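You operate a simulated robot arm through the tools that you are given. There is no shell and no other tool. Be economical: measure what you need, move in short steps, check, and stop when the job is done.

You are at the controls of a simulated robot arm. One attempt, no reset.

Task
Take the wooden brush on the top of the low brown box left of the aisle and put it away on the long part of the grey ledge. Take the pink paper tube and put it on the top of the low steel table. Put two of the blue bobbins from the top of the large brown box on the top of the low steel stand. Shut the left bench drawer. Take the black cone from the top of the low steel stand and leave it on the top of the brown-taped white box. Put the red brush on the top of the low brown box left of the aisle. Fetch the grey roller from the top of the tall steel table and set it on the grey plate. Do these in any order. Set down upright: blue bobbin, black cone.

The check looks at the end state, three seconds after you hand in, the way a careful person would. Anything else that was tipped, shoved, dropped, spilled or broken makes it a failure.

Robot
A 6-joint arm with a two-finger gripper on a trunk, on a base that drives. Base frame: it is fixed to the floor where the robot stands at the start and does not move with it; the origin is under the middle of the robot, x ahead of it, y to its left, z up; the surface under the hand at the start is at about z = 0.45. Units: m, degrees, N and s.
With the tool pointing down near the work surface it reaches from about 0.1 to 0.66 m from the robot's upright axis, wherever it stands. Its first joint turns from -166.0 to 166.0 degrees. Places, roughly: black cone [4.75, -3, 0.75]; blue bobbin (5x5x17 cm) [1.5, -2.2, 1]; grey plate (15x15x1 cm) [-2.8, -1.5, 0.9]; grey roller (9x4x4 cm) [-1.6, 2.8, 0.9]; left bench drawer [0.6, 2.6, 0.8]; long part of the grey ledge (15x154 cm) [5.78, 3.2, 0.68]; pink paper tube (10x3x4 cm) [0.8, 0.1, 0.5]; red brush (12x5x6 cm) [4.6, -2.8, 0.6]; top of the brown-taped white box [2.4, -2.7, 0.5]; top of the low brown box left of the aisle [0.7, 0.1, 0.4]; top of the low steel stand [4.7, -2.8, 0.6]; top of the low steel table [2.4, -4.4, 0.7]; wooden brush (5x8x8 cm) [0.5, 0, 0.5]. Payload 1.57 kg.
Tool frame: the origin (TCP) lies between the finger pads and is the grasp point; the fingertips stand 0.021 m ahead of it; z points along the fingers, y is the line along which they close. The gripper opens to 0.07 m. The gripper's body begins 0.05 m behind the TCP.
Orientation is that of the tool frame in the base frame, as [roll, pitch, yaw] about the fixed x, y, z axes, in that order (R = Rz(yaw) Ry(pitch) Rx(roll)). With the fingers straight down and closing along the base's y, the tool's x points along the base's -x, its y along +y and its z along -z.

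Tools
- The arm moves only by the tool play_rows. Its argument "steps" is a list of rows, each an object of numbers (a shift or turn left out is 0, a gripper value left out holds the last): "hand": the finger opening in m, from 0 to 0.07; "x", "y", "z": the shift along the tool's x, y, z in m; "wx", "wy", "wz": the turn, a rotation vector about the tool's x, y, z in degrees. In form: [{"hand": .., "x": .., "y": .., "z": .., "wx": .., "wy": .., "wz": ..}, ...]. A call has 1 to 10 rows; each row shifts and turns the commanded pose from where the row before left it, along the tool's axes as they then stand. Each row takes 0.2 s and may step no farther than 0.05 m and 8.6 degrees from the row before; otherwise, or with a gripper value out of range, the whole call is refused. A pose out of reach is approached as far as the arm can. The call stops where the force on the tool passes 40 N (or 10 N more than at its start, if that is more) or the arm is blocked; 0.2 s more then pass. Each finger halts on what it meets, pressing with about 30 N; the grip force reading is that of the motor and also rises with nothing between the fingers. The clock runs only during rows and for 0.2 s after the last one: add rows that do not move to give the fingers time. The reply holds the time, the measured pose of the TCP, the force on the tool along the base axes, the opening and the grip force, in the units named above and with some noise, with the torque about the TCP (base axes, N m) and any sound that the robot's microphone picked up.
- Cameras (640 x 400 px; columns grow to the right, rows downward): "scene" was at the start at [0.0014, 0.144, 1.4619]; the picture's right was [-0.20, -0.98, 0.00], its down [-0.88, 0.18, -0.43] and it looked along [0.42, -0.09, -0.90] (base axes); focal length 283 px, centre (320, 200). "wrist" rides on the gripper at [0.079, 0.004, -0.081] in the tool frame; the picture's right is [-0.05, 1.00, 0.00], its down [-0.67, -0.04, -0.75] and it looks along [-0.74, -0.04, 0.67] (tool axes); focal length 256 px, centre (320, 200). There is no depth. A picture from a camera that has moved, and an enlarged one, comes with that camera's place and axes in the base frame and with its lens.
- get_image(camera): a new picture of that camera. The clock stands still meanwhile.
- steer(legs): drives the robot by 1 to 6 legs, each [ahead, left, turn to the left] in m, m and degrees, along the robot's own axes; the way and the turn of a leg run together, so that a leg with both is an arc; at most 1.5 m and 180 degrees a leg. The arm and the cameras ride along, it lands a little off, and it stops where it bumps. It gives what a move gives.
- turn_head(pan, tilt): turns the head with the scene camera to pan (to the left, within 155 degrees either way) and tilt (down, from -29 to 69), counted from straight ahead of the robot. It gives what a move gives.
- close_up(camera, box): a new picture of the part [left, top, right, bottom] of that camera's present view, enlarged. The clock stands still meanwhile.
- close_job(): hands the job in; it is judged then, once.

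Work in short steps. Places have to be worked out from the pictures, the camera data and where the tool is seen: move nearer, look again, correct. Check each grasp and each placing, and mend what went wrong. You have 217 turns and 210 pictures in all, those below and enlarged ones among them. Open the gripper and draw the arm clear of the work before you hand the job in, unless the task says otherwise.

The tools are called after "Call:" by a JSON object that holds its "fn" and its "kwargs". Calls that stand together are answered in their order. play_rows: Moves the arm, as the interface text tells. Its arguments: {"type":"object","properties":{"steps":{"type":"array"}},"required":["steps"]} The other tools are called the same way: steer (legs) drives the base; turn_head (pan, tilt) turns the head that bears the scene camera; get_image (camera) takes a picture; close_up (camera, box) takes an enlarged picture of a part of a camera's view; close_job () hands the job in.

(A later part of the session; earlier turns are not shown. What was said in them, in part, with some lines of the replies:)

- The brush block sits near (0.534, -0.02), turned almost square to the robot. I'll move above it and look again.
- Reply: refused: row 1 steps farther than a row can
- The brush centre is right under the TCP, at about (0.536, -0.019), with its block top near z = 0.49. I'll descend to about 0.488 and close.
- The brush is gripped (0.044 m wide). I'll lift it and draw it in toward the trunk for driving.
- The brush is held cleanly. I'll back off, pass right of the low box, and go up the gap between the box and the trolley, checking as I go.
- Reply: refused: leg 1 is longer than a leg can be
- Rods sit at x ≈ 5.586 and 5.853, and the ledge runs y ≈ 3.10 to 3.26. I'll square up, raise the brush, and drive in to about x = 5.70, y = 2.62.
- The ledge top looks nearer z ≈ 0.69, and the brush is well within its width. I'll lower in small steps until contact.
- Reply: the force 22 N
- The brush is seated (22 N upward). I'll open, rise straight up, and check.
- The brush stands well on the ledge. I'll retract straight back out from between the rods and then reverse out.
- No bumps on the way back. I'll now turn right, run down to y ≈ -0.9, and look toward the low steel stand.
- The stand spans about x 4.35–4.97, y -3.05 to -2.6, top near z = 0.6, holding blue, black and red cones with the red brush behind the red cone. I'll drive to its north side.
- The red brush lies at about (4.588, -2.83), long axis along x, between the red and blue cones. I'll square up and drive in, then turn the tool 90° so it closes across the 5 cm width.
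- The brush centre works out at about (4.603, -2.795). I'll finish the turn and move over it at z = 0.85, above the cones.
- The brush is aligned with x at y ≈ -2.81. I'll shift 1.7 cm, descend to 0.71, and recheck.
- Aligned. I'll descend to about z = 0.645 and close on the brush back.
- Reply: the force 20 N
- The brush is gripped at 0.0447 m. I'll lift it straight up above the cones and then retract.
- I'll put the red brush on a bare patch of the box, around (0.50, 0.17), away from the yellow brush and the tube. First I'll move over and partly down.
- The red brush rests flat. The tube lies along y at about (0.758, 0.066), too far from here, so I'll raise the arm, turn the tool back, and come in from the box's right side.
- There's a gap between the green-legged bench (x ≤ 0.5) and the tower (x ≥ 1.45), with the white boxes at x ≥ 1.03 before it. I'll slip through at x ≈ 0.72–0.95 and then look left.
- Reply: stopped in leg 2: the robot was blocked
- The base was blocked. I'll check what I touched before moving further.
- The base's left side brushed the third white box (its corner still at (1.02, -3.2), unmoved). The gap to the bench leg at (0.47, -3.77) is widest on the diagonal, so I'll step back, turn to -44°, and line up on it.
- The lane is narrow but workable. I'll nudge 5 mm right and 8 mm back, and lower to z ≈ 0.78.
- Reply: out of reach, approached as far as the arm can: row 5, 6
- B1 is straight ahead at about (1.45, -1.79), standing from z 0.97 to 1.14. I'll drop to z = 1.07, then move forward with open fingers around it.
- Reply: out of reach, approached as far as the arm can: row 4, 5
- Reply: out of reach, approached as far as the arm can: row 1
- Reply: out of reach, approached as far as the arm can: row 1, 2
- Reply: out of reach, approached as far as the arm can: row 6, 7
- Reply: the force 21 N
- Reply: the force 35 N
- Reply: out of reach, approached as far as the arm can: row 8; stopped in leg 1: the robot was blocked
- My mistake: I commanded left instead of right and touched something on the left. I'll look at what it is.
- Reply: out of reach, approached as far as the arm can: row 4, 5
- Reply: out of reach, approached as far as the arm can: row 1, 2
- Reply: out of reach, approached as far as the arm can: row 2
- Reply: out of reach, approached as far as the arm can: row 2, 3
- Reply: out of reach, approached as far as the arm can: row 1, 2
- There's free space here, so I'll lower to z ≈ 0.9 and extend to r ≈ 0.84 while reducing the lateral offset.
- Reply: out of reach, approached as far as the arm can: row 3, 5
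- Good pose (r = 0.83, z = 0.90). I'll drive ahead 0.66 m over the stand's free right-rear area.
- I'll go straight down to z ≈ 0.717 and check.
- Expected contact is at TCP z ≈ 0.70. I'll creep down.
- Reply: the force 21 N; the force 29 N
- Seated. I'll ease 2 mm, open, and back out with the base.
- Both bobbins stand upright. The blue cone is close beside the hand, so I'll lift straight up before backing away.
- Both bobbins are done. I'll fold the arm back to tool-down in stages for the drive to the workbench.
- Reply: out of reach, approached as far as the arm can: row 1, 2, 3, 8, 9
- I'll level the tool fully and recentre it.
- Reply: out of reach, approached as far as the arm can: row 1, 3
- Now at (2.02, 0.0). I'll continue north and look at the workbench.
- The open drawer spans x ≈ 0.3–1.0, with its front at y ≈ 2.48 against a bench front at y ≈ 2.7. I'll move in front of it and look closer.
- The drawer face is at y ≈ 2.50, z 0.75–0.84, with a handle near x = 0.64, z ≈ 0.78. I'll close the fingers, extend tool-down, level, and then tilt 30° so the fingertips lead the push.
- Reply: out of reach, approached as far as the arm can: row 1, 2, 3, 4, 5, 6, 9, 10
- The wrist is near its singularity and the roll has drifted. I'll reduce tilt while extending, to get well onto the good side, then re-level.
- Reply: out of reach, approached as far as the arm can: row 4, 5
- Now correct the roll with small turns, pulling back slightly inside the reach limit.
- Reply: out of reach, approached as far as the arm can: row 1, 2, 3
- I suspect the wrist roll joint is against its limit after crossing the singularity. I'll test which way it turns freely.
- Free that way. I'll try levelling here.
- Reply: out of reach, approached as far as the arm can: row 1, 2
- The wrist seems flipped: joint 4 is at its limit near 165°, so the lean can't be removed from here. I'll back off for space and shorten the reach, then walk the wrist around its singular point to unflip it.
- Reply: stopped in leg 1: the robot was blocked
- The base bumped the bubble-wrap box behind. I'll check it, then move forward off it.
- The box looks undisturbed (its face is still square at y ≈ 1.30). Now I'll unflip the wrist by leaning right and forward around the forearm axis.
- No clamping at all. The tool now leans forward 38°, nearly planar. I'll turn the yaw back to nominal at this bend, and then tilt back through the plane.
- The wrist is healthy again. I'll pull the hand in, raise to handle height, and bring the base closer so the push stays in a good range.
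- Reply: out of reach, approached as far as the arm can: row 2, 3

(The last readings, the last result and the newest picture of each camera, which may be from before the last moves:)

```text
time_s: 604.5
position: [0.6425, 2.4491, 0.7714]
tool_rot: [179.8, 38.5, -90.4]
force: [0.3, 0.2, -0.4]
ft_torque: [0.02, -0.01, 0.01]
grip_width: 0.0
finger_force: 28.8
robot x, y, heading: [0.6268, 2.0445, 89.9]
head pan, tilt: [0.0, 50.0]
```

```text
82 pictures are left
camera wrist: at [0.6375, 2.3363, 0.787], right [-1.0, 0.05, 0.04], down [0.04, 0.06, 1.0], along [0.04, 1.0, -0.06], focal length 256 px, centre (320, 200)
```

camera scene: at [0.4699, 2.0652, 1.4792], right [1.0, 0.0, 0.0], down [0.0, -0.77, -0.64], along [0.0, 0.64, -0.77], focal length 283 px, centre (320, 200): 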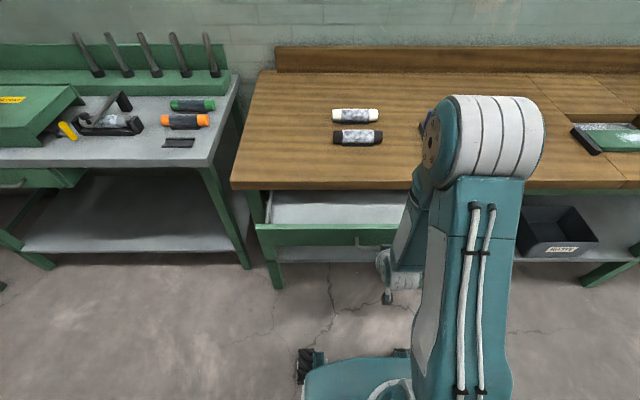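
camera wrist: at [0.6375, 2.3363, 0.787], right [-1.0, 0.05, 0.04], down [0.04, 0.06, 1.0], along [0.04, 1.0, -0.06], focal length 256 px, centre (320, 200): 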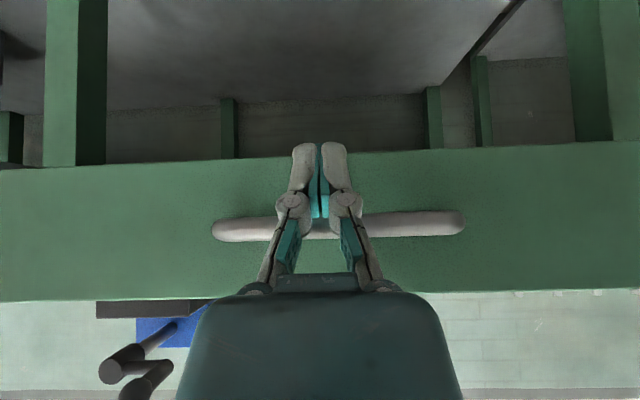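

The fingertips will meet the face just below the handle. I'll raise 1 cm and start pushing forward.

Call:
{"fn": "play_rows", "kwargs": {"steps": [{"x": -0.007, "z": -0.009}, {"x": -0.0235, "z": 0.0187}, {"x": -0.0235, "z": 0.0187}, {"x": -0.0235, "z": 0.0187}, {}]}}

Call:
{"fn": "get_image", "kwargs": {"camera": "scene"}}

```text
time_s: 605.7
position: [0.6434, 2.5442, 0.7827]
tool_rot: [179.8, 38.5, -90.5]
force: [-0.1, -0.2, 0.0]
ft_torque: [-0.01, 0.0, 0.0]
grip_width: 0.0004
finger_force: 27.8
out of reach, approached as far as the arm can: row 1
robot x, y, heading: [0.6229, 2.046, 89.9]
head pan, tilt: [0.0, 50.0]
```

```text
81 pictures are left
camera scene: at [0.4699, 2.0655, 1.4792], right [1.0, 0.0, 0.0], down [0.0, -0.77, -0.64], along [0.0, 0.64, -0.77], focal length 283 px, centre (320, 200)
```

scene: 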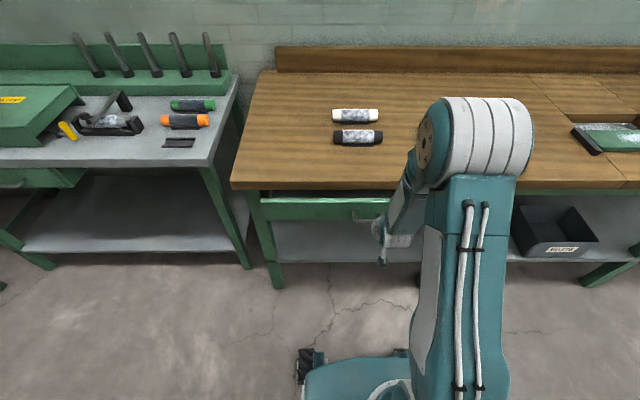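

The drawer slides easily and is mostly in. I'll push on in small steps until it stops.

Call:
{"fn": "play_rows", "kwargs": {"steps": [{"x": -0.0157, "z": 0.0125}, {"x": -0.0157, "z": 0.0125}, {"x": -0.0157, "z": 0.0125}, {}]}}

Call:
{"fn": "get_image", "kwargs": {"camera": "scene"}}

Call:
{"fn": "get_image", "kwargs": {"camera": "wrist"}}

```text
time_s: 606.7
position: [0.6425, 2.6051, 0.7828]
tool_rot: [179.8, 38.5, -90.6]
force: [0.6, 0.5, -0.4]
ft_torque: [0.01, -0.02, -0.01]
grip_width: 0.0001
finger_force: 28.8
robot x, y, heading: [0.6276, 2.0465, 89.8]
head pan, tilt: [0.0, 50.0]
```

```text
80 pictures are left
camera scene: at [0.4699, 2.0657, 1.4792], right [1.0, 0.0, 0.0], down [0.0, -0.77, -0.64], along [0.0, 0.64, -0.77], focal length 283 px, centre (320, 200)
```

scene: 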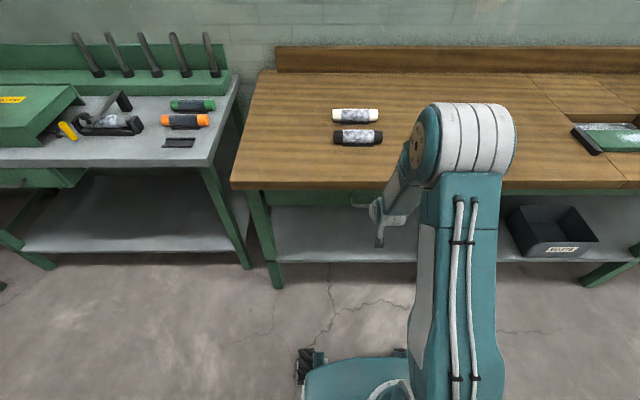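

```text
79 pictures are left
camera wrist: at [0.6378, 2.4902, 0.7981], right [-1.0, 0.05, 0.04], down [0.04, 0.06, 1.0], along [0.05, 1.0, -0.06], focal length 256 px, centre (320, 200)
```

wrist: 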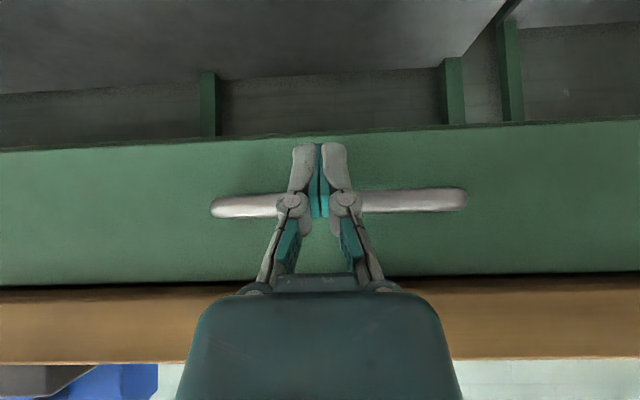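

Nearly shut. I'll continue gently until force rises.

Call:
{"fn": "play_rows", "kwargs": {"steps": [{"x": -0.0095, "z": 0.0075}, {"x": -0.0095, "z": 0.0075}, {"x": -0.0095, "z": 0.0075}, {}]}}

Call:
{"fn": "play_rows", "kwargs": {"steps": [{"x": -0.008, "z": 0.0062}, {"x": -0.008, "z": 0.0062}, {"x": -0.008, "z": 0.0062}, {}]}}

Call:
{"fn": "get_image", "kwargs": {"camera": "scene"}}

```text
time_s: 607.5
position: [0.6441, 2.6236, 0.7774]
tool_rot: [179.8, 37.1, -90.4]
force: [0.1, 0.9, -0.1]
ft_torque: [-0.02, 0.03, 0.02]
grip_width: 0.0
finger_force: 28.4
robot x, y, heading: [0.627, 2.0472, 89.7]
head pan, tilt: [0.0, 50.0]
stopped in row 3: the force on the tool passed its limit at 55 N (the readings are from after the stop); the commanded pose is now the measured one
```

```text
time_s: 608.0
position: [0.6445, 2.6281, 0.7712]
tool_rot: [179.9, 35.9, -90.4]
force: [-0.5, -0.3, -0.9]
ft_torque: [0.0, -0.04, -0.01]
grip_width: 0.0003
finger_force: 29.0
robot x, y, heading: [0.6264, 2.0442, 89.9]
head pan, tilt: [0.0, 50.0]
stopped in row 2: the force on the tool passed its limit at 44 N (the readings are from after the stop); the commanded pose is now the measured one
```

```text
78 pictures are left
camera scene: at [0.4698, 2.0646, 1.4792], right [1.0, 0.0, 0.0], down [0.0, -0.77, -0.64], along [0.0, 0.64, -0.77], focal length 283 px, centre (320, 200)
```

scene: 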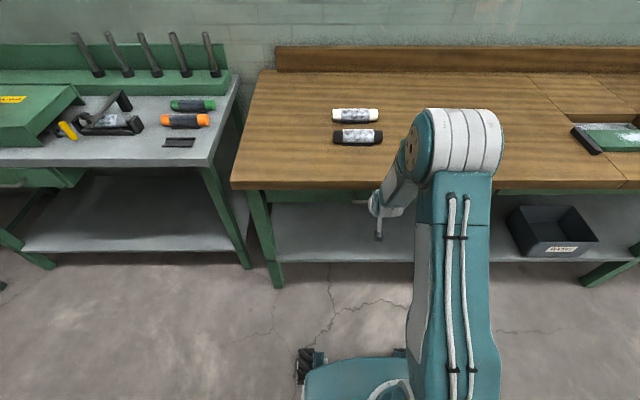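

A hard stop was reached. I'll draw back and check that the drawer is fully shut.

Call:
{"fn": "play_rows", "kwargs": {"steps": [{"x": 0.03, "z": -0.022}, {"x": 0.03, "z": -0.022}, {"x": 0.03, "z": -0.022}, {}]}}

Call:
{"fn": "steer", "kwargs": {"legs": [[-0.33, 0, 0]]}}

Call:
{"fn": "turn_head", "kwargs": {"pan": 0, "tilt": 35}}

Call:
{"fn": "get_image", "kwargs": {"camera": "scene"}}

Call:
{"fn": "get_image", "kwargs": {"camera": "wrist"}}

```text
time_s: 609.0
position: [0.6443, 2.5136, 0.7716]
tool_rot: [180.0, 35.8, -90.5]
force: [0.1, -0.5, 0.7]
ft_torque: [-0.03, 0.04, 0.02]
grip_width: 0.0
finger_force: 28.7
robot x, y, heading: [0.6269, 2.0439, 89.8]
head pan, tilt: [0.0, 50.0]
```

```text
time_s: 611.1
position: [0.6451, 2.1869, 0.7722]
tool_rot: [179.8, 35.8, -90.5]
force: [-0.5, -0.6, 1.1]
ft_torque: [-0.02, -0.02, 0.02]
grip_width: 0.0002
finger_force: 28.6
robot x, y, heading: [0.625, 1.7155, 89.8]
head pan, tilt: [0.0, 50.0]
```

```text
time_s: 611.9
position: [0.6434, 2.1856, 0.7728]
tool_rot: [179.8, 35.8, -90.5]
force: [0.2, -0.6, 0.8]
ft_torque: [-0.02, 0.01, 0.03]
grip_width: 0.0002
finger_force: 28.1
robot x, y, heading: [0.6253, 1.7138, 89.9]
head pan, tilt: [0.0, 35.0]
```

```text
77 pictures are left
camera scene: at [0.4688, 1.7472, 1.5008], right [1.0, 0.0, 0.0], down [0.0, -0.58, -0.82], along [0.0, 0.82, -0.58], focal length 283 px, centre (320, 200)
```

scene: 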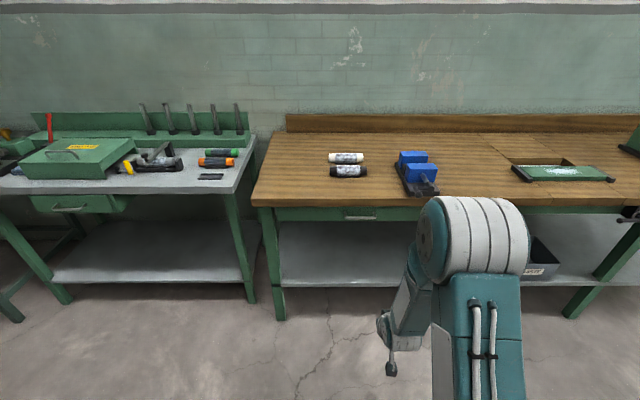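

```text
76 pictures are left
camera wrist: at [0.6392, 2.0732, 0.7922], right [-1.0, 0.05, 0.03], down [0.04, 0.1, 0.99], along [0.05, 0.99, -0.11], focal length 256 px, centre (320, 200)
```

wrist: 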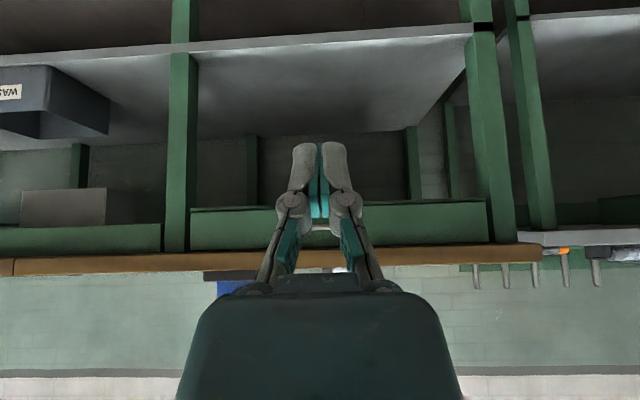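

Call:
{"fn": "close_up", "kwargs": {"camera": "scene", "box": [240, 180, 440, 260]}}

Call:
{"fn": "close_up", "kwargs": {"camera": "wrist", "box": [140, 130, 540, 290]}}

```text
3.20 times, centred on (340, 220) of scene
camera zoom: at [0.4688, 1.7472, 1.5008], right [1.0, 0.0, 0.0], down [0.0, -0.58, -0.82], along [0.0, 0.82, -0.58], focal length 906 px, centre (256, 136)
```

zoom: 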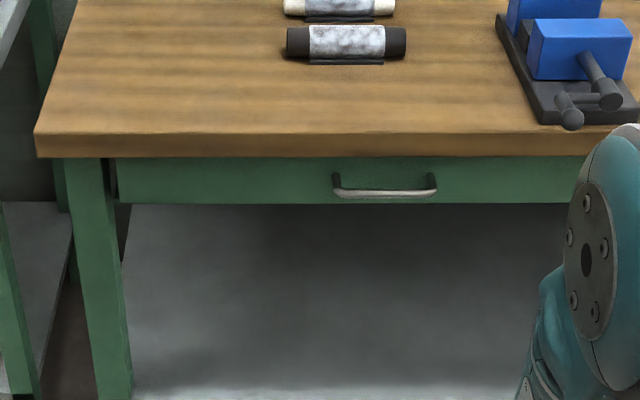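

```text
1.60 times, centred on (340, 210) of wrist
camera zoom: at [0.6392, 2.0732, 0.7922], right [-1.0, 0.05, 0.03], down [0.04, 0.1, 0.99], along [0.05, 0.99, -0.11], focal length 410 px, centre (288, 184)
```

zoom: 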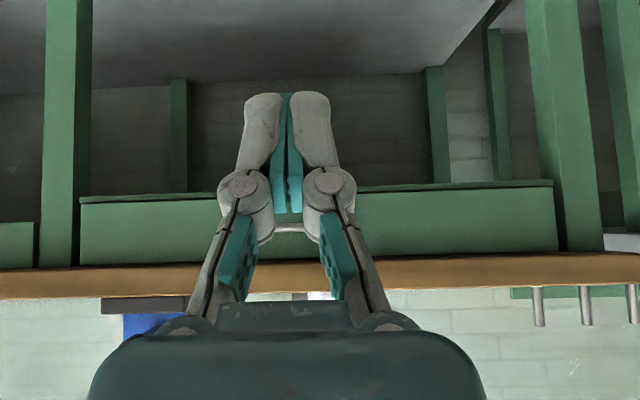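

The drawer is shut flush. Now I'll bring the tool back to vertical through the planar crossing and check that it stays clean.

Call:
{"fn": "play_rows", "kwargs": {"steps": [{"wy": 6, "hand": 0.05}, {"wy": 6}, {"wy": 6}, {"wy": 6}, {"wy": 6}, {"wy": 5.8}, {}]}}

```text
time_s: 613.5
position: [0.6455, 2.1861, 0.7719]
tool_rot: [179.9, 0.0, -90.4]
force: [0.2, -0.3, -1.0]
ft_torque: [-0.01, 0.03, 0.01]
grip_width: 0.0502
finger_force: 0.1
robot x, y, heading: [0.6227, 1.7185, 89.8]
head pan, tilt: [0.0, 35.0]
```

The wrist is clean again. I'll raise the hand and strafe left toward the tall steel table, then look.

Call:
{"fn": "play_rows", "kwargs": {"steps": [{"z": -0.045}, {"z": -0.045}, {"z": -0.045}, {"z": -0.045}, {"z": -0.04, "x": 0.02}, {"x": 0.03}, {}]}}

Call:
{"fn": "steer", "kwargs": {"legs": [[-0.1, 1.2, 0], [0, 0.9, 0]]}}

Call:
{"fn": "turn_head", "kwargs": {"pan": 0, "tilt": 35}}

Call:
{"fn": "get_image", "kwargs": {"camera": "scene"}}

```text
time_s: 615.1
position: [0.6454, 2.1339, 0.993]
tool_rot: [179.9, 0.0, -90.4]
force: [-0.9, 0.9, -0.7]
ft_torque: [0.0, -0.02, -0.01]
grip_width: 0.0498
finger_force: 0.0
robot x, y, heading: [0.6261, 1.7166, 89.7]
head pan, tilt: [0.0, 35.0]
```

```text
time_s: 625.5
position: [-1.4513, 2.0504, 0.9925]
tool_rot: [179.8, -0.1, -90.4]
force: [0.5, 0.6, 0.0]
ft_torque: [0.0, -0.01, 0.02]
grip_width: 0.05
finger_force: 0.0
robot x, y, heading: [-1.4742, 1.634, 89.8]
head pan, tilt: [0.0, 35.0]
```

```text
time_s: 626.1
position: [-1.4538, 2.0503, 0.9927]
tool_rot: [180.0, 0.0, -90.5]
force: [-0.3, -0.3, -0.4]
ft_torque: [-0.01, 0.01, 0.0]
grip_width: 0.05
finger_force: 0.0
robot x, y, heading: [-1.4764, 1.6306, 89.7]
head pan, tilt: [0.0, 35.0]
```

```text
73 pictures are left
camera scene: at [-1.6304, 1.6638, 1.5009], right [1.0, -0.01, 0.0], down [0.0, -0.57, -0.82], along [0.01, 0.82, -0.57], focal length 283 px, centre (320, 200)
```

scene: 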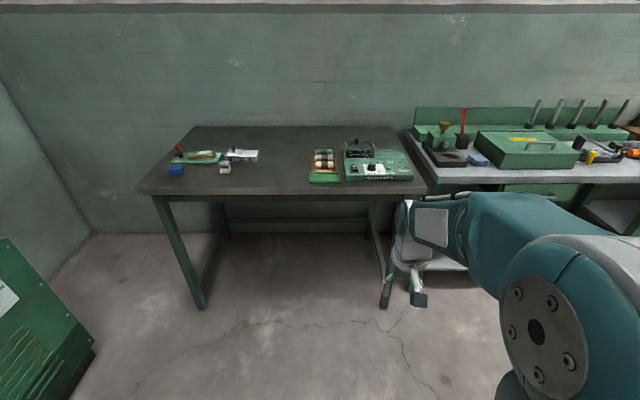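

Call:
{"fn": "close_up", "kwargs": {"camera": "scene", "box": [130, 120, 430, 210]}}

```text
2.13 times, centred on (280, 165) of scene
camera zoom: at [-1.6304, 1.6638, 1.5009], right [1.0, -0.01, 0.0], down [0.0, -0.57, -0.82], along [0.01, 0.82, -0.57], focal length 604 px, centre (405, 275)
```

zoom: 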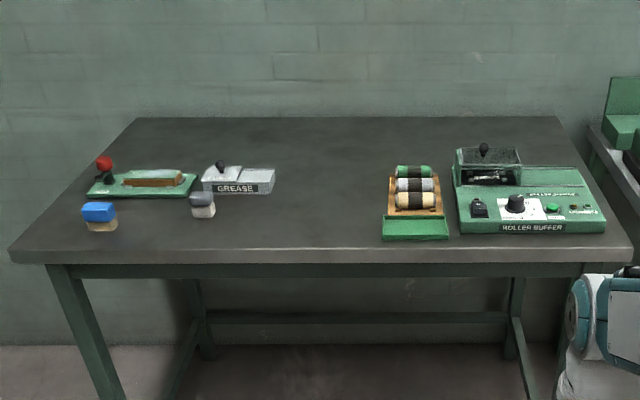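

The grey roller is the middle one in the small rack, near (-1.59, 2.84), lying along x with about 7 cm pitch to its neighbours. I'll drive in and turn the tool 90° to close across its diameter.

Call:
{"fn": "play_rows", "kwargs": {"steps": [{"z": -0.04}, {}]}}

Call:
{"fn": "steer", "kwargs": {"legs": [[0, 0.135, 0], [0.55, 0, 0]]}}

Call:
{"fn": "play_rows", "kwargs": {"steps": [{"wz": 8.5}, {"wz": 8.5}, {"wz": 8.5}, {"wz": 8.5}, {"wz": 8.5}, {"wz": 8.5}, {"wz": 8.5}, {"wz": 8.5}, {"wz": 8.5}, {"wz": 8.5}]}}

Call:
{"fn": "get_image", "kwargs": {"camera": "scene"}}

Call:
{"fn": "get_image", "kwargs": {"camera": "wrist"}}

```text
time_s: 626.7
position: [-1.4551, 2.0513, 1.0328]
tool_rot: [179.9, 0.0, -90.5]
force: [-0.4, -0.2, 0.6]
ft_torque: [-0.03, 0.0, -0.01]
grip_width: 0.0498
finger_force: 0.0
robot x, y, heading: [-1.4751, 1.6289, 89.9]
head pan, tilt: [0.0, 35.0]
```

```text
time_s: 630.8
position: [-1.5808, 2.5913, 1.0331]
tool_rot: [179.8, 0.0, -90.7]
force: [0.8, 0.4, 0.8]
ft_torque: [-0.02, 0.05, -0.01]
grip_width: 0.0498
finger_force: 0.2
robot x, y, heading: [-1.6038, 2.1736, 89.8]
head pan, tilt: [0.0, 35.0]
```

```text
time_s: 633.0
position: [-1.5817, 2.5924, 1.0338]
tool_rot: [180.0, -0.1, -175.9]
force: [0.3, 0.2, -1.0]
ft_torque: [-0.01, -0.01, 0.01]
grip_width: 0.0499
finger_force: 0.0
robot x, y, heading: [-1.6029, 2.1746, 89.7]
head pan, tilt: [0.0, 35.0]
```

```text
71 pictures are left
camera scene: at [-1.7603, 2.2053, 1.5009], right [1.0, -0.01, 0.0], down [0.0, -0.57, -0.82], along [0.01, 0.82, -0.57], focal length 283 px, centre (320, 200)
```

scene: 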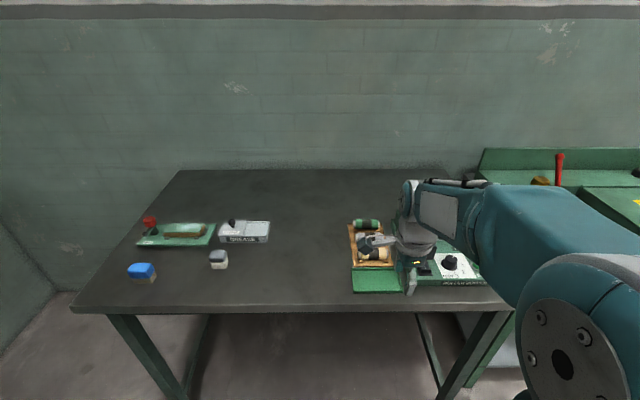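

```text
70 pictures are left
camera wrist: at [-1.6613, 2.5895, 1.1153], right [-0.02, 1.0, 0.0], down [0.67, 0.01, 0.74], along [0.74, 0.02, -0.67], focal length 256 px, centre (320, 200)
```

wrist: 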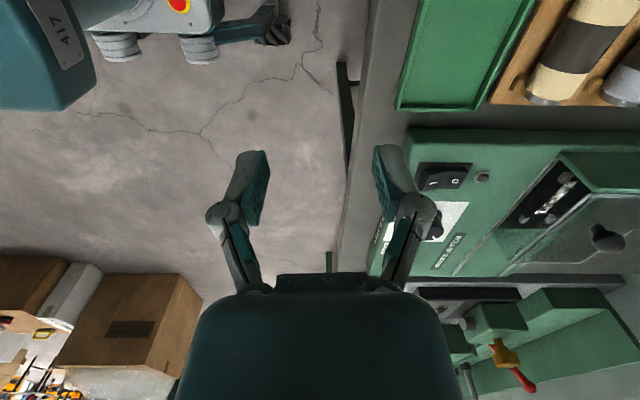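

I'll bring the base 9 cm closer, finish the turn, and move the hand over the rack.

Call:
{"fn": "steer", "kwargs": {"legs": [[0.09, 0, 0]]}}

Call:
{"fn": "play_rows", "kwargs": {"steps": [{"wz": 4.3, "x": 0.01}, {"y": 0.04}, {"y": 0.045}, {"y": 0.04}, {}]}}

Call:
{"fn": "get_image", "kwargs": {"camera": "wrist"}}

Call:
{"fn": "close_up", "kwargs": {"camera": "scene", "box": [330, 190, 510, 310]}}

```text
time_s: 634.1
position: [-1.5809, 2.6827, 1.034]
tool_rot: [180.0, -0.2, -175.8]
force: [-0.4, -0.6, -0.5]
ft_torque: [-0.02, -0.02, 0.02]
grip_width: 0.0497
finger_force: 0.0
robot x, y, heading: [-1.6045, 2.2629, 89.4]
head pan, tilt: [0.0, 35.0]
```

```text
time_s: 635.3
position: [-1.5913, 2.8071, 1.0344]
tool_rot: [180.0, -0.1, 179.7]
force: [0.1, -1.2, 0.2]
ft_torque: [0.01, 0.0, 0.0]
grip_width: 0.05
finger_force: 0.0
robot x, y, heading: [-1.6034, 2.2653, 89.4]
head pan, tilt: [0.0, 35.0]
```

```text
69 pictures are left
camera wrist: at [-1.6705, 2.8103, 1.116], right [0.05, 1.0, 0.0], down [0.67, -0.04, 0.74], along [0.74, -0.04, -0.67], focal length 256 px, centre (320, 200)
```

wrist: 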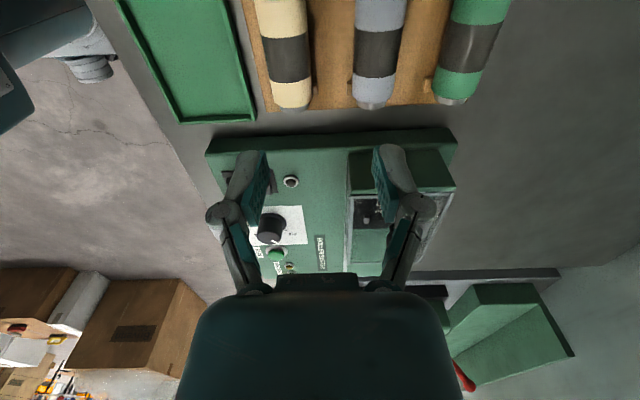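

```text
3.33 times, centred on (420, 250) of scene
camera zoom: at [-1.7595, 2.2962, 1.5009], right [1.0, -0.01, 0.0], down [-0.01, -0.57, -0.82], along [0.01, 0.82, -0.57], focal length 944 px, centre (-13, 33)
```

zoom: 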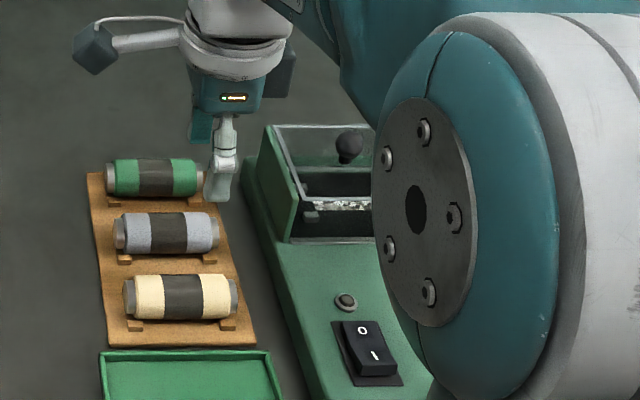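

Rollers lie in a flat cradle board: grey at about (-1.602, 2.853), neighbours ±6.8 cm. I'll align, set the opening to 0.054, and lower to 0.965 for a check.

Call:
{"fn": "play_rows", "kwargs": {"steps": [{"x": 0.011, "y": 0.023, "hand": 0.054}, {"y": 0.023}, {"z": 0.035}, {"z": 0.034}, {}]}}

Call:
{"fn": "get_image", "kwargs": {"camera": "wrist"}}

Call:
{"fn": "close_up", "kwargs": {"camera": "scene", "box": [330, 190, 510, 310]}}

```text
time_s: 636.5
position: [-1.6012, 2.8508, 0.9665]
tool_rot: [-180.0, -0.1, -180.0]
force: [-0.5, -0.1, 0.7]
ft_torque: [0.03, 0.01, -0.01]
grip_width: 0.0536
finger_force: 0.0
robot x, y, heading: [-1.6021, 2.264, 89.4]
head pan, tilt: [0.0, 35.0]
```

```text
67 pictures are left
camera wrist: at [-1.6814, 2.8543, 1.0473], right [0.05, 1.0, 0.0], down [0.67, -0.04, 0.74], along [0.74, -0.04, -0.67], focal length 256 px, centre (320, 200)
```

wrist: 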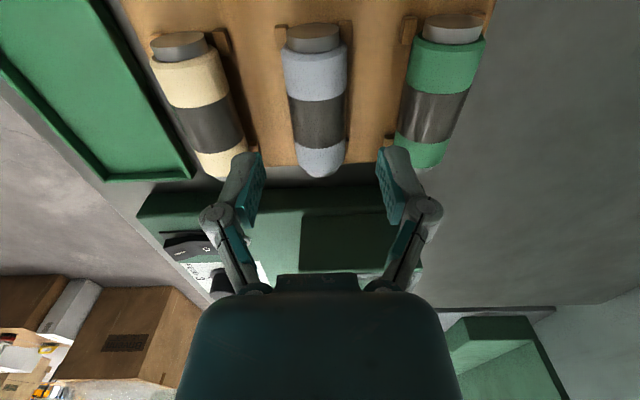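

```text
3.33 times, centred on (420, 250) of scene
camera zoom: at [-1.7597, 2.2963, 1.5009], right [1.0, -0.01, 0.0], down [-0.01, -0.57, -0.82], along [0.01, 0.82, -0.57], focal length 944 px, centre (-13, 33)
```

zoom: 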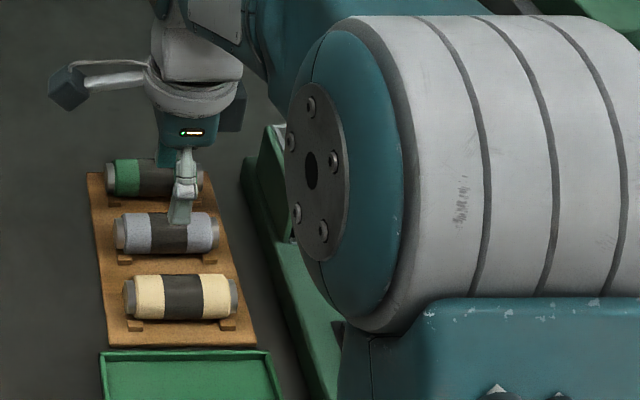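

Perfectly aligned. I'll lower to 0.916 and close on the grey roller.

Call:
{"fn": "play_rows", "kwargs": {"steps": [{"z": 0.025}, {"z": 0.025}, {}, {"hand": 0.025}, {}, {}, {}]}}

Call:
{"fn": "get_image", "kwargs": {"camera": "wrist"}}

```text
time_s: 638.1
position: [-1.6008, 2.8518, 0.9152]
tool_rot: [180.0, 0.0, -179.9]
force: [0.0, -14.0, 5.5]
ft_torque: [-0.24, 0.0, 0.14]
grip_width: 0.0352
finger_force: 7.4
robot x, y, heading: [-1.6067, 2.2642, 89.0]
head pan, tilt: [0.0, 35.0]
```

```text
65 pictures are left
camera wrist: at [-1.6806, 2.8546, 0.9964], right [0.05, 1.0, 0.0], down [0.67, -0.04, 0.74], along [0.74, -0.04, -0.67], focal length 256 px, centre (320, 200)
```

wrist: 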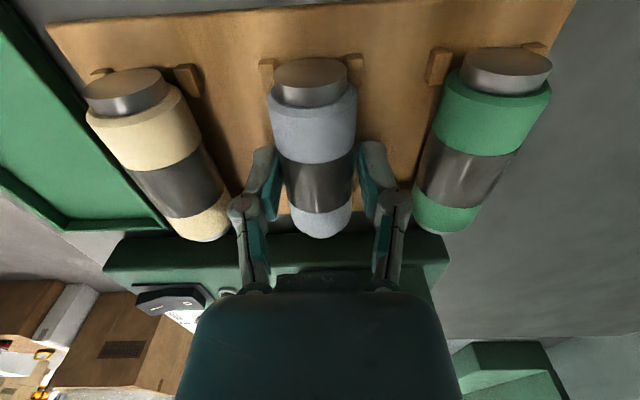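

One finger is pressing first. I'll shift 2 mm toward -y to equalise and let the grip settle.

Call:
{"fn": "play_rows", "kwargs": {"steps": [{"y": -0.002}, {}, {}, {}]}}

```text
time_s: 639.1
position: [-1.6011, 2.8496, 0.9162]
tool_rot: [179.8, -0.2, 180.0]
force: [2.1, -6.7, 9.9]
ft_torque: [-0.04, 0.0, 0.39]
grip_width: 0.0326
finger_force: 30.0
robot x, y, heading: [-1.6014, 2.2662, 89.4]
head pan, tilt: [0.0, 35.0]
```

Firm grip at 0.0326 m, 30 N. I'll lift straight up.

Call:
{"fn": "play_rows", "kwargs": {"steps": [{"z": -0.01}, {"z": -0.02}, {"z": -0.035}, {"z": -0.035}, {}]}}

Call:
{"fn": "get_image", "kwargs": {"camera": "wrist"}}

```text
time_s: 640.3
position: [-1.5989, 2.8499, 1.0131]
tool_rot: [179.9, -0.1, 179.8]
force: [0.2, -0.5, -1.2]
ft_torque: [0.01, 0.02, 0.0]
grip_width: 0.0325
finger_force: 30.0
robot x, y, heading: [-1.6068, 2.2618, 89.7]
head pan, tilt: [0.0, 35.0]
```

```text
64 pictures are left
camera wrist: at [-1.6791, 2.8536, 1.0952], right [0.05, 1.0, 0.0], down [0.67, -0.04, 0.74], along [0.74, -0.04, -0.67], focal length 256 px, centre (320, 200)
```

wrist: 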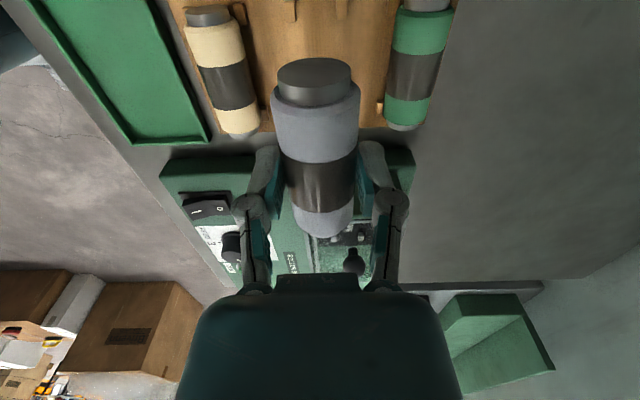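

The grey roller is held and its neighbours are undisturbed. I'll retract, back off, and drive to the cabinet with the grey plate.

Call:
{"fn": "play_rows", "kwargs": {"steps": [{"y": -0.045, "z": -0.02}, {"y": -0.045}, {"y": -0.045}, {"y": -0.045}, {"y": -0.03}, {}]}}

Call:
{"fn": "steer", "kwargs": {"legs": [[-0.75, 0, 0], [0, -0.3, 0], [0, 0, 180], [1.4, 0, 0], [1.4, 0, 0]]}}

Call:
{"fn": "turn_head", "kwargs": {"pan": -60, "tilt": 25}}

Call:
{"fn": "get_image", "kwargs": {"camera": "scene"}}

```text
time_s: 641.7
position: [-1.5999, 2.6412, 1.0338]
tool_rot: [-180.0, -0.2, 179.9]
force: [-0.7, 0.4, -1.8]
ft_torque: [-0.01, 0.01, 0.01]
grip_width: 0.0327
finger_force: 29.5
robot x, y, heading: [-1.605, 2.2635, 89.3]
head pan, tilt: [0.0, 35.0]
```

```text
time_s: 667.8
position: [-1.5129, -1.676, 1.035]
tool_rot: [-180.0, -0.1, -3.2]
force: [-0.3, -0.7, -0.8]
ft_torque: [-0.01, 0.01, -0.05]
grip_width: 0.0325
finger_force: 30.4
robot x, y, heading: [-1.4886, -1.3015, -94.1]
head pan, tilt: [0.0, 35.0]
```

```text
time_s: 669.1
position: [-1.5124, -1.6768, 1.0354]
tool_rot: [-180.0, -0.1, -3.3]
force: [-0.5, 0.1, -1.8]
ft_torque: [0.02, -0.02, -0.01]
grip_width: 0.0323
finger_force: 30.4
robot x, y, heading: [-1.4849, -1.2983, -93.7]
head pan, tilt: [-60.0, 25.0]
```

```text
63 pictures are left
camera scene: at [-1.4129, -1.2899, 1.5167], right [-0.44, 0.9, 0.0], down [0.38, 0.19, -0.91], along [-0.81, -0.4, -0.42], focal length 283 px, centre (320, 200)
```

scene: 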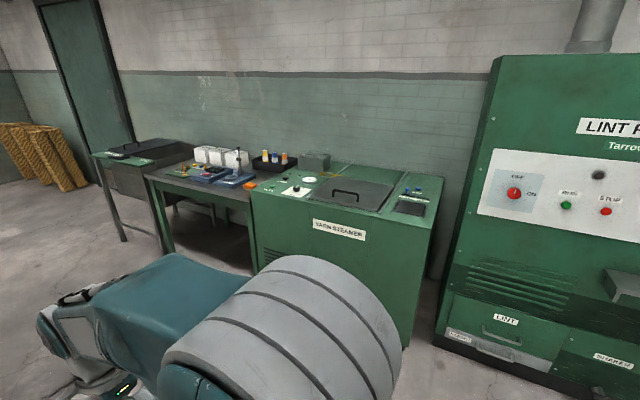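

The grey plate seems to be the dark square at the right of the steamer top, around (-2.71, -1.44). I'll face it squarely and zoom.

Call:
{"fn": "steer", "kwargs": {"legs": [[0, 0, -86.3]]}}

Call:
{"fn": "turn_head", "kwargs": {"pan": 0, "tilt": 30}}

Call:
{"fn": "get_image", "kwargs": {"camera": "scene"}}

Call:
{"fn": "close_up", "kwargs": {"camera": "scene", "box": [160, 140, 420, 260]}}

```text
time_s: 673.2
position: [-1.8656, -1.2917, 1.0356]
tool_rot: [179.9, -0.1, -90.5]
force: [0.5, 0.3, -1.6]
ft_torque: [0.0, -0.04, 0.01]
grip_width: 0.0325
finger_force: 30.3
robot x, y, heading: [-1.4912, -1.2976, 178.9]
head pan, tilt: [-60.0, 25.0]
```

```text
time_s: 674.5
position: [-1.8656, -1.2903, 1.035]
tool_rot: [180.0, -0.1, -90.6]
force: [-0.7, 0.2, -1.7]
ft_torque: [0.02, 0.0, 0.01]
grip_width: 0.0326
finger_force: 29.9
robot x, y, heading: [-1.4851, -1.2974, 179.0]
head pan, tilt: [0.0, 30.0]
```

```text
62 pictures are left
camera scene: at [-1.5232, -1.4517, 1.5087], right [0.02, 1.0, 0.0], down [0.5, -0.01, -0.87], along [-0.87, 0.02, -0.5], focal length 283 px, centre (320, 200)
```

scene: 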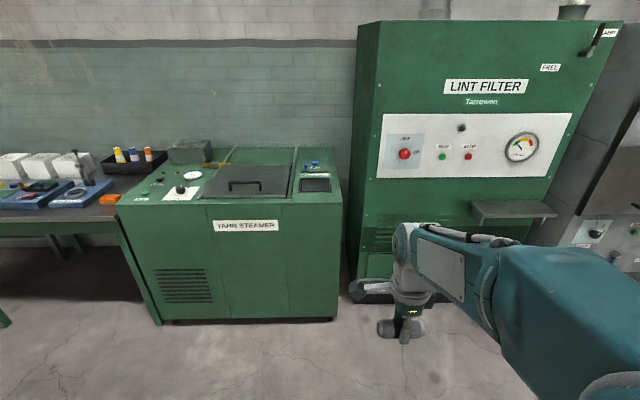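

```text
2.46 times, centred on (290, 200) of scene
camera zoom: at [-1.5232, -1.4517, 1.5087], right [0.02, 1.0, 0.0], down [0.5, -0.01, -0.87], along [-0.87, 0.02, -0.5], focal length 697 px, centre (394, 200)
```

zoom: 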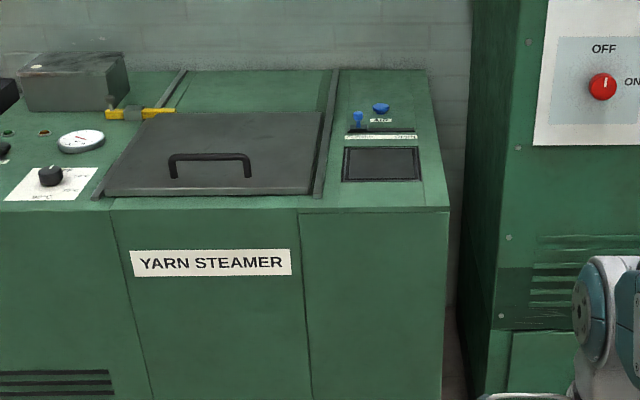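

The plate centre is at about (-2.72, -1.447), and the cabinet front at x ≈ -2.55. I'll move left 0.15, ahead 0.67, and view from the wrist.

Call:
{"fn": "steer", "kwargs": {"legs": [[0, 0.15, 1], [0.67, 0, 0]]}}

Call:
{"fn": "play_rows", "kwargs": {"steps": [{"y": -0.03}, {}]}}

Call:
{"fn": "get_image", "kwargs": {"camera": "wrist"}}

Call:
{"fn": "get_image", "kwargs": {"camera": "scene"}}

```text
time_s: 679.2
position: [-2.5311, -1.451, 1.0328]
tool_rot: [179.9, -0.1, -89.6]
force: [0.6, -1.1, -2.1]
ft_torque: [0.01, 0.0, 0.04]
grip_width: 0.0325
finger_force: 30.8
robot x, y, heading: [-2.1535, -1.4519, 180.1]
head pan, tilt: [0.0, 30.0]
```

```text
time_s: 679.8
position: [-2.4999, -1.4517, 1.0356]
tool_rot: [-180.0, 0.0, -89.6]
force: [0.1, 0.3, -2.0]
ft_torque: [-0.01, -0.04, 0.05]
grip_width: 0.0327
finger_force: 30.0
robot x, y, heading: [-2.1533, -1.4498, 179.9]
head pan, tilt: [0.0, 30.0]
```

```text
60 pictures are left
camera wrist: at [-2.5043, -1.5316, 1.1167], right [-1.0, 0.05, 0.0], down [0.03, 0.67, 0.74], along [0.03, 0.74, -0.67], focal length 256 px, centre (320, 200)
```

wrist: 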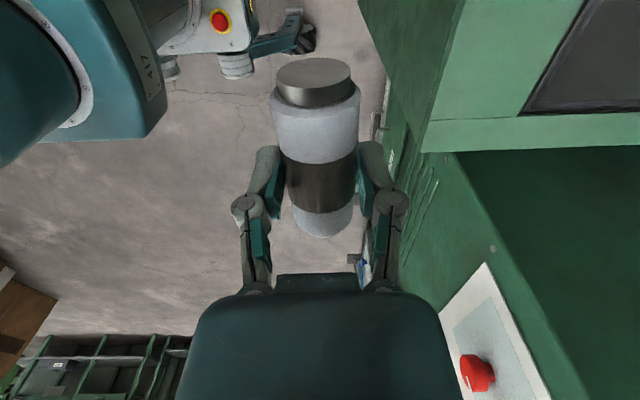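

```text
59 pictures are left
camera scene: at [-2.1858, -1.605, 1.5087], right [0.0, 1.0, 0.0], down [0.5, 0.0, -0.87], along [-0.87, 0.0, -0.5], focal length 283 px, centre (320, 200)
```

scene: 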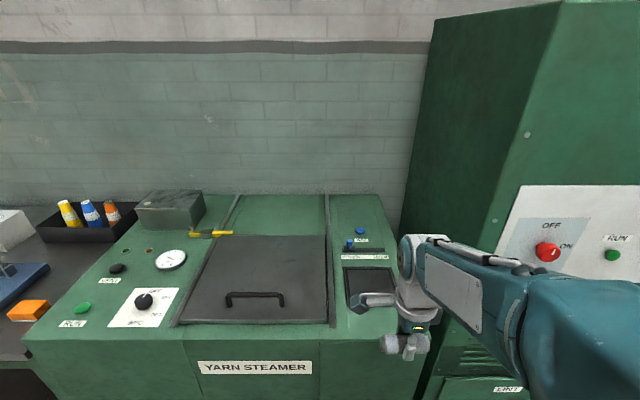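

From two views the top is at z ≈ 0.865 and the plate centre at about (-2.79, -1.453). I'll move over it and down to ~0.97.

Call:
{"fn": "play_rows", "kwargs": {"steps": [{"y": 0.045, "z": 0.01}, {"y": 0.045, "z": 0.01}, {"y": 0.045, "z": 0.01}, {"y": 0.045, "z": 0.01}, {"y": 0.045, "z": 0.01}, {"y": 0.045, "z": 0.01}, {"y": 0.02}, {}]}}

Call:
{"fn": "get_image", "kwargs": {"camera": "wrist"}}

Call:
{"fn": "close_up", "kwargs": {"camera": "scene", "box": [300, 190, 480, 330]}}

```text
time_s: 681.6
position: [-2.7898, -1.4539, 0.9746]
tool_rot: [-179.9, 0.0, -89.5]
force: [0.0, 0.1, -1.1]
ft_torque: [0.01, -0.01, 0.01]
grip_width: 0.0322
finger_force: 30.1
robot x, y, heading: [-2.156, -1.4534, 179.8]
head pan, tilt: [0.0, 30.0]
```

```text
58 pictures are left
camera wrist: at [-2.7946, -1.5334, 1.057], right [-1.0, 0.05, 0.0], down [0.03, 0.67, 0.74], along [0.03, 0.74, -0.67], focal length 256 px, centre (320, 200)
```

wrist: 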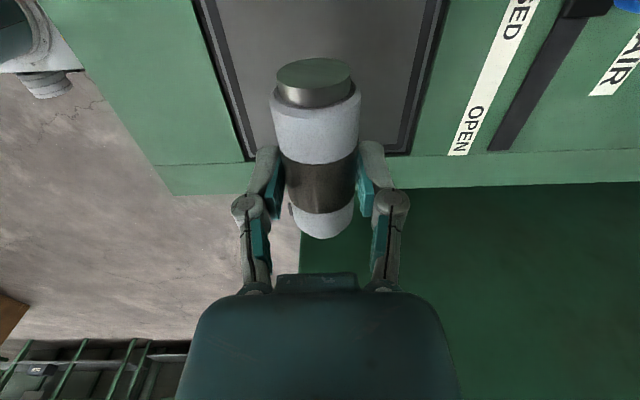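

```text
2.86 times, centred on (390, 260) of scene
camera zoom: at [-2.1877, -1.605, 1.5087], right [0.0, 1.0, 0.0], down [0.5, 0.0, -0.87], along [-0.87, 0.0, -0.5], focal length 809 px, centre (120, 29)
```

zoom: 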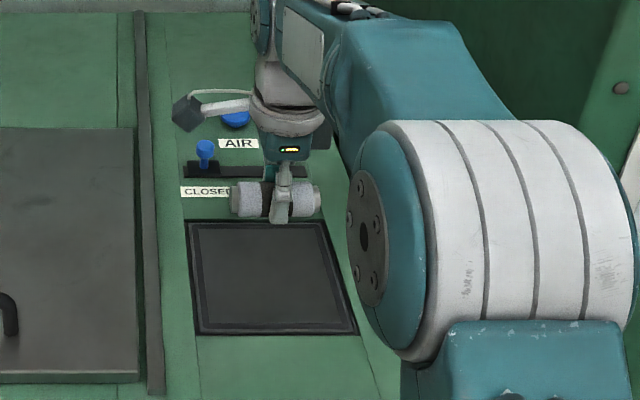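

The roller is over the plate (centre about (-2.795, -1.461)). I'll fine-adjust, lower to 0.92, then creep.

Call:
{"fn": "play_rows", "kwargs": {"steps": [{"x": 0.006, "y": 0.004, "z": 0.02}, {"z": 0.025}, {"z": 0.008}, {}]}}

Call:
{"fn": "play_rows", "kwargs": {"steps": [{"z": 0.004}, {"z": 0.004}, {}]}}

```text
time_s: 682.6
position: [-2.7962, -1.4586, 0.9212]
tool_rot: [180.0, -0.1, -89.6]
force: [-0.1, -0.3, -1.8]
ft_torque: [0.04, 0.02, -0.01]
grip_width: 0.0327
finger_force: 30.0
robot x, y, heading: [-2.1515, -1.4497, 179.7]
head pan, tilt: [0.0, 30.0]
```

```text
time_s: 683.4
position: [-2.7969, -1.4597, 0.9141]
tool_rot: [180.0, -0.1, -89.5]
force: [-0.6, -0.2, -2.2]
ft_torque: [-0.05, -0.03, -0.02]
grip_width: 0.0326
finger_force: 30.0
robot x, y, heading: [-2.1554, -1.4494, 179.8]
head pan, tilt: [0.0, 30.0]
```

Call:
{"fn": "play_rows", "kwargs": {"steps": [{"z": 0.004}, {"z": 0.004}, {}]}}

Call:
{"fn": "close_up", "kwargs": {"camera": "scene", "box": [300, 190, 480, 330]}}

```text
time_s: 684.2
position: [-2.7967, -1.4588, 0.9058]
tool_rot: [-179.9, -0.2, -89.5]
force: [0.5, -0.3, -2.5]
ft_torque: [0.01, 0.0, 0.01]
grip_width: 0.0327
finger_force: 30.4
robot x, y, heading: [-2.1525, -1.4503, 179.7]
head pan, tilt: [0.0, 30.0]
```

```text
2.86 times, centred on (390, 260) of scene
camera zoom: at [-2.1876, -1.605, 1.5087], right [0.0, 1.0, 0.0], down [0.5, 0.0, -0.87], along [-0.87, 0.0, -0.5], focal length 809 px, centre (120, 29)
```

zoom: 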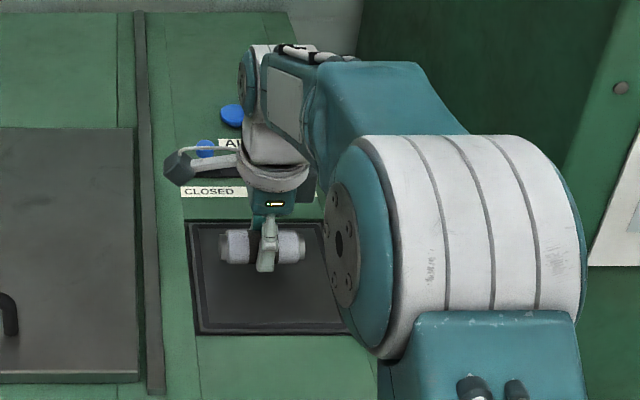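

Still free. I'll continue creeping down.

Call:
{"fn": "play_rows", "kwargs": {"steps": [{"z": 0.004}, {"z": 0.004}, {}]}}

Call:
{"fn": "play_rows", "kwargs": {"steps": [{"z": 0.003}, {"z": 0.003}, {}]}}

```text
time_s: 685.0
position: [-2.7963, -1.4592, 0.8978]
tool_rot: [-179.9, 0.0, -89.5]
force: [-0.4, -0.3, -1.7]
ft_torque: [0.01, 0.01, -0.01]
grip_width: 0.0322
finger_force: 30.6
robot x, y, heading: [-2.1506, -1.4512, 180.0]
head pan, tilt: [0.0, 30.0]
```

```text
time_s: 685.8
position: [-2.7964, -1.4595, 0.8907]
tool_rot: [179.9, -0.1, -89.5]
force: [0.5, -0.2, -2.0]
ft_torque: [-0.01, 0.02, -0.02]
grip_width: 0.0324
finger_force: 29.8
robot x, y, heading: [-2.1514, -1.449, 179.6]
head pan, tilt: [0.0, 30.0]
```

Call:
{"fn": "play_rows", "kwargs": {"steps": [{"z": 0.003}, {"z": 0.003}, {}]}}

Call:
{"fn": "get_image", "kwargs": {"camera": "wrist"}}

```text
time_s: 686.6
position: [-2.7953, -1.4587, 0.8867]
tool_rot: [179.8, -0.1, -89.5]
force: [7.8, -0.5, 20.5]
ft_torque: [0.13, -0.19, -0.03]
grip_width: 0.0325
finger_force: 30.4
robot x, y, heading: [-2.1529, -1.4539, 179.7]
head pan, tilt: [0.0, 30.0]
```

```text
55 pictures are left
camera wrist: at [-2.8002, -1.5395, 0.9693], right [-1.0, 0.04, 0.0], down [0.03, 0.67, 0.74], along [0.03, 0.74, -0.67], focal length 256 px, centre (320, 200)
```

wrist: 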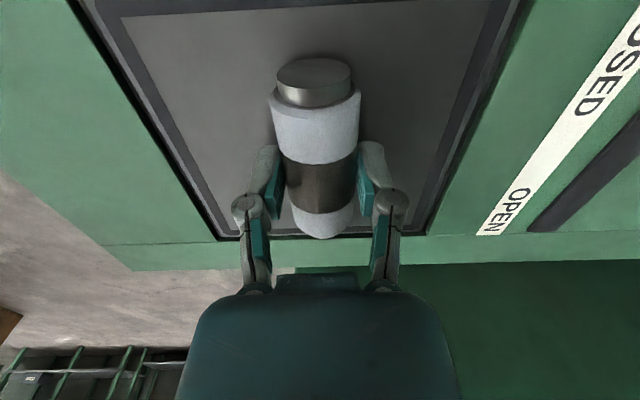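

Contact at 20 N, with the roller inside the plate's frame. I'll ease 1 mm, open evenly, and rise.

Call:
{"fn": "play_rows", "kwargs": {"steps": [{"z": -0.001}, {"hand": 0.042}, {"hand": 0.055}, {}, {}, {"z": -0.03}, {"z": -0.045}, {"z": -0.03}, {}]}}

Call:
{"fn": "get_image", "kwargs": {"camera": "wrist"}}

```text
time_s: 688.6
position: [-2.7965, -1.4582, 0.992]
tool_rot: [180.0, -0.1, -89.6]
force: [-0.7, 1.0, -0.2]
ft_torque: [0.0, -0.01, 0.01]
grip_width: 0.0549
finger_force: 0.1
robot x, y, heading: [-2.1513, -1.453, 179.9]
head pan, tilt: [0.0, 30.0]
```

```text
54 pictures are left
camera wrist: at [-2.8006, -1.5384, 1.0739], right [-1.0, 0.05, 0.0], down [0.03, 0.67, 0.74], along [0.03, 0.74, -0.67], focal length 256 px, centre (320, 200)
```

wrist: 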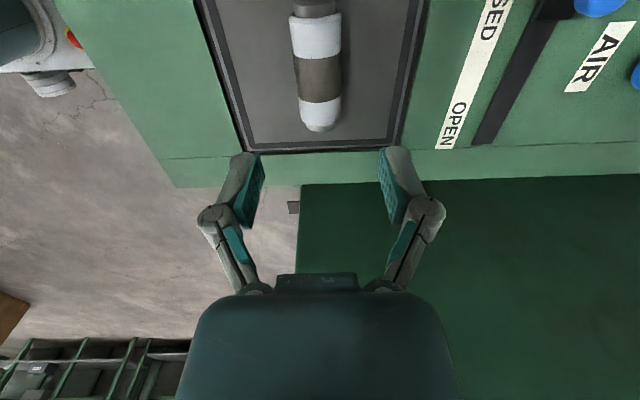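

The roller sits on the plate. I'll retract, back away, confirm from the scene camera, and then re-inspect the drawer from the side.

Call:
{"fn": "play_rows", "kwargs": {"steps": [{"y": -0.045, "z": -0.02}, {"y": -0.045}, {"y": -0.045}, {"y": -0.045}, {"y": -0.045}, {"y": -0.03}, {}]}}

Call:
{"fn": "steer", "kwargs": {"legs": [[-0.8, 0, 0]]}}

Call:
{"fn": "close_up", "kwargs": {"camera": "scene", "box": [160, 140, 420, 260]}}

Call:
{"fn": "steer", "kwargs": {"legs": [[0, 0, -90], [1.4, 0, 0], [1.4, 0, 0]]}}

Call:
{"fn": "turn_head", "kwargs": {"pan": -60, "tilt": 20}}

Call:
{"fn": "get_image", "kwargs": {"camera": "scene"}}

```text
time_s: 690.2
position: [-2.5399, -1.457, 1.0109]
tool_rot: [180.0, -0.1, -89.5]
force: [-0.9, 1.0, -0.2]
ft_torque: [0.01, 0.01, -0.01]
grip_width: 0.0551
finger_force: 0.0
robot x, y, heading: [-2.1554, -1.4493, 179.8]
head pan, tilt: [0.0, 30.0]
```

```text
time_s: 694.5
position: [-1.7275, -1.4581, 1.0111]
tool_rot: [180.0, -0.1, -90.2]
force: [0.2, -0.4, -0.5]
ft_torque: [0.01, 0.0, -0.01]
grip_width: 0.055
finger_force: 0.1
robot x, y, heading: [-1.3381, -1.4527, 179.3]
head pan, tilt: [0.0, 30.0]
```

```text
2.46 times, centred on (290, 200) of scene
camera zoom: at [-1.3732, -1.61, 1.5087], right [0.01, 1.0, 0.0], down [0.5, -0.01, -0.87], along [-0.87, 0.01, -0.5], focal length 697 px, centre (394, 200)
```

zoom: 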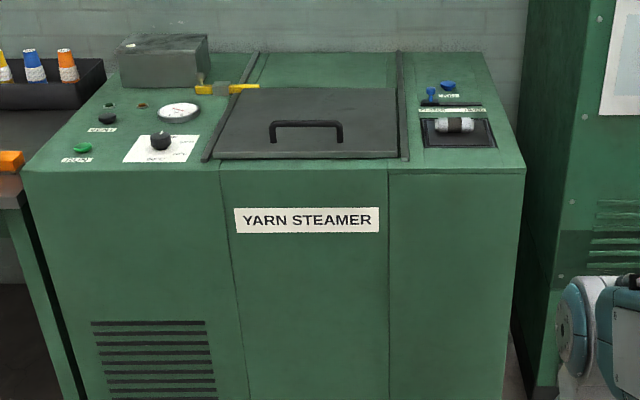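

```text
time_s: 711.8
position: [-1.3482, 1.7132, 1.0123]
tool_rot: [179.9, -0.1, -179.0]
force: [-0.5, 0.2, 1.1]
ft_torque: [0.01, -0.01, 0.02]
grip_width: 0.0554
finger_force: 0.1
robot x, y, heading: [-1.3431, 1.3267, 90.4]
head pan, tilt: [0.0, 30.0]
```

```text
time_s: 713.1
position: [-1.3488, 1.7133, 1.0113]
tool_rot: [-179.9, 0.0, -179.0]
force: [-0.2, 0.1, -0.4]
ft_torque: [0.0, 0.02, 0.0]
grip_width: 0.0547
finger_force: 0.1
robot x, y, heading: [-1.339, 1.3237, 90.4]
head pan, tilt: [-60.0, 20.0]
```

```text
52 pictures are left
camera scene: at [-1.4145, 1.3138, 1.5248], right [0.51, -0.86, 0.0], down [-0.29, -0.17, -0.94], along [0.81, 0.48, -0.34], focal length 283 px, centre (320, 200)
```

scene: 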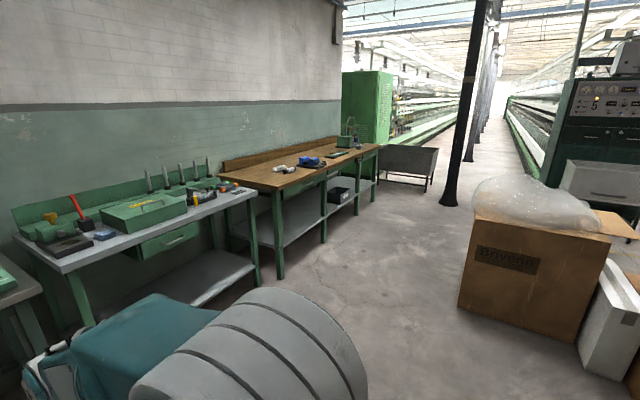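

Call:
{"fn": "close_up", "kwargs": {"camera": "scene", "box": [220, 130, 400, 290]}}

```text
2.50 times, centred on (310, 210) of scene
camera zoom: at [-1.4145, 1.3138, 1.5248], right [0.51, -0.86, 0.0], down [-0.29, -0.17, -0.94], along [0.81, 0.48, -0.34], focal length 708 px, centre (345, 175)
```

zoom: 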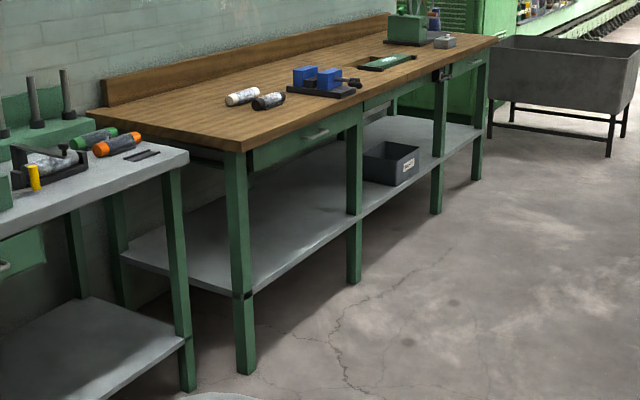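

The drawer is flush between the bench legs, the roller is on its plate, and the arm is clear with the gripper open. All the tasks have been checked, so I'm handing in.

Call:
{"fn": "close_job", "kwargs": {}}

```text
The job is handed in.
```

I finished all seven tasks, checked each one in the camera pictures, and handed the job in.

The base touched other things four times on the way: a white box by the tower, the strapped brown box next to a pillar (or the pillar itself), and the bubble-wrap box, plus one block I didn't trace further than that. None looked moved or tipped, though I could only check their positions to a few centimetres.
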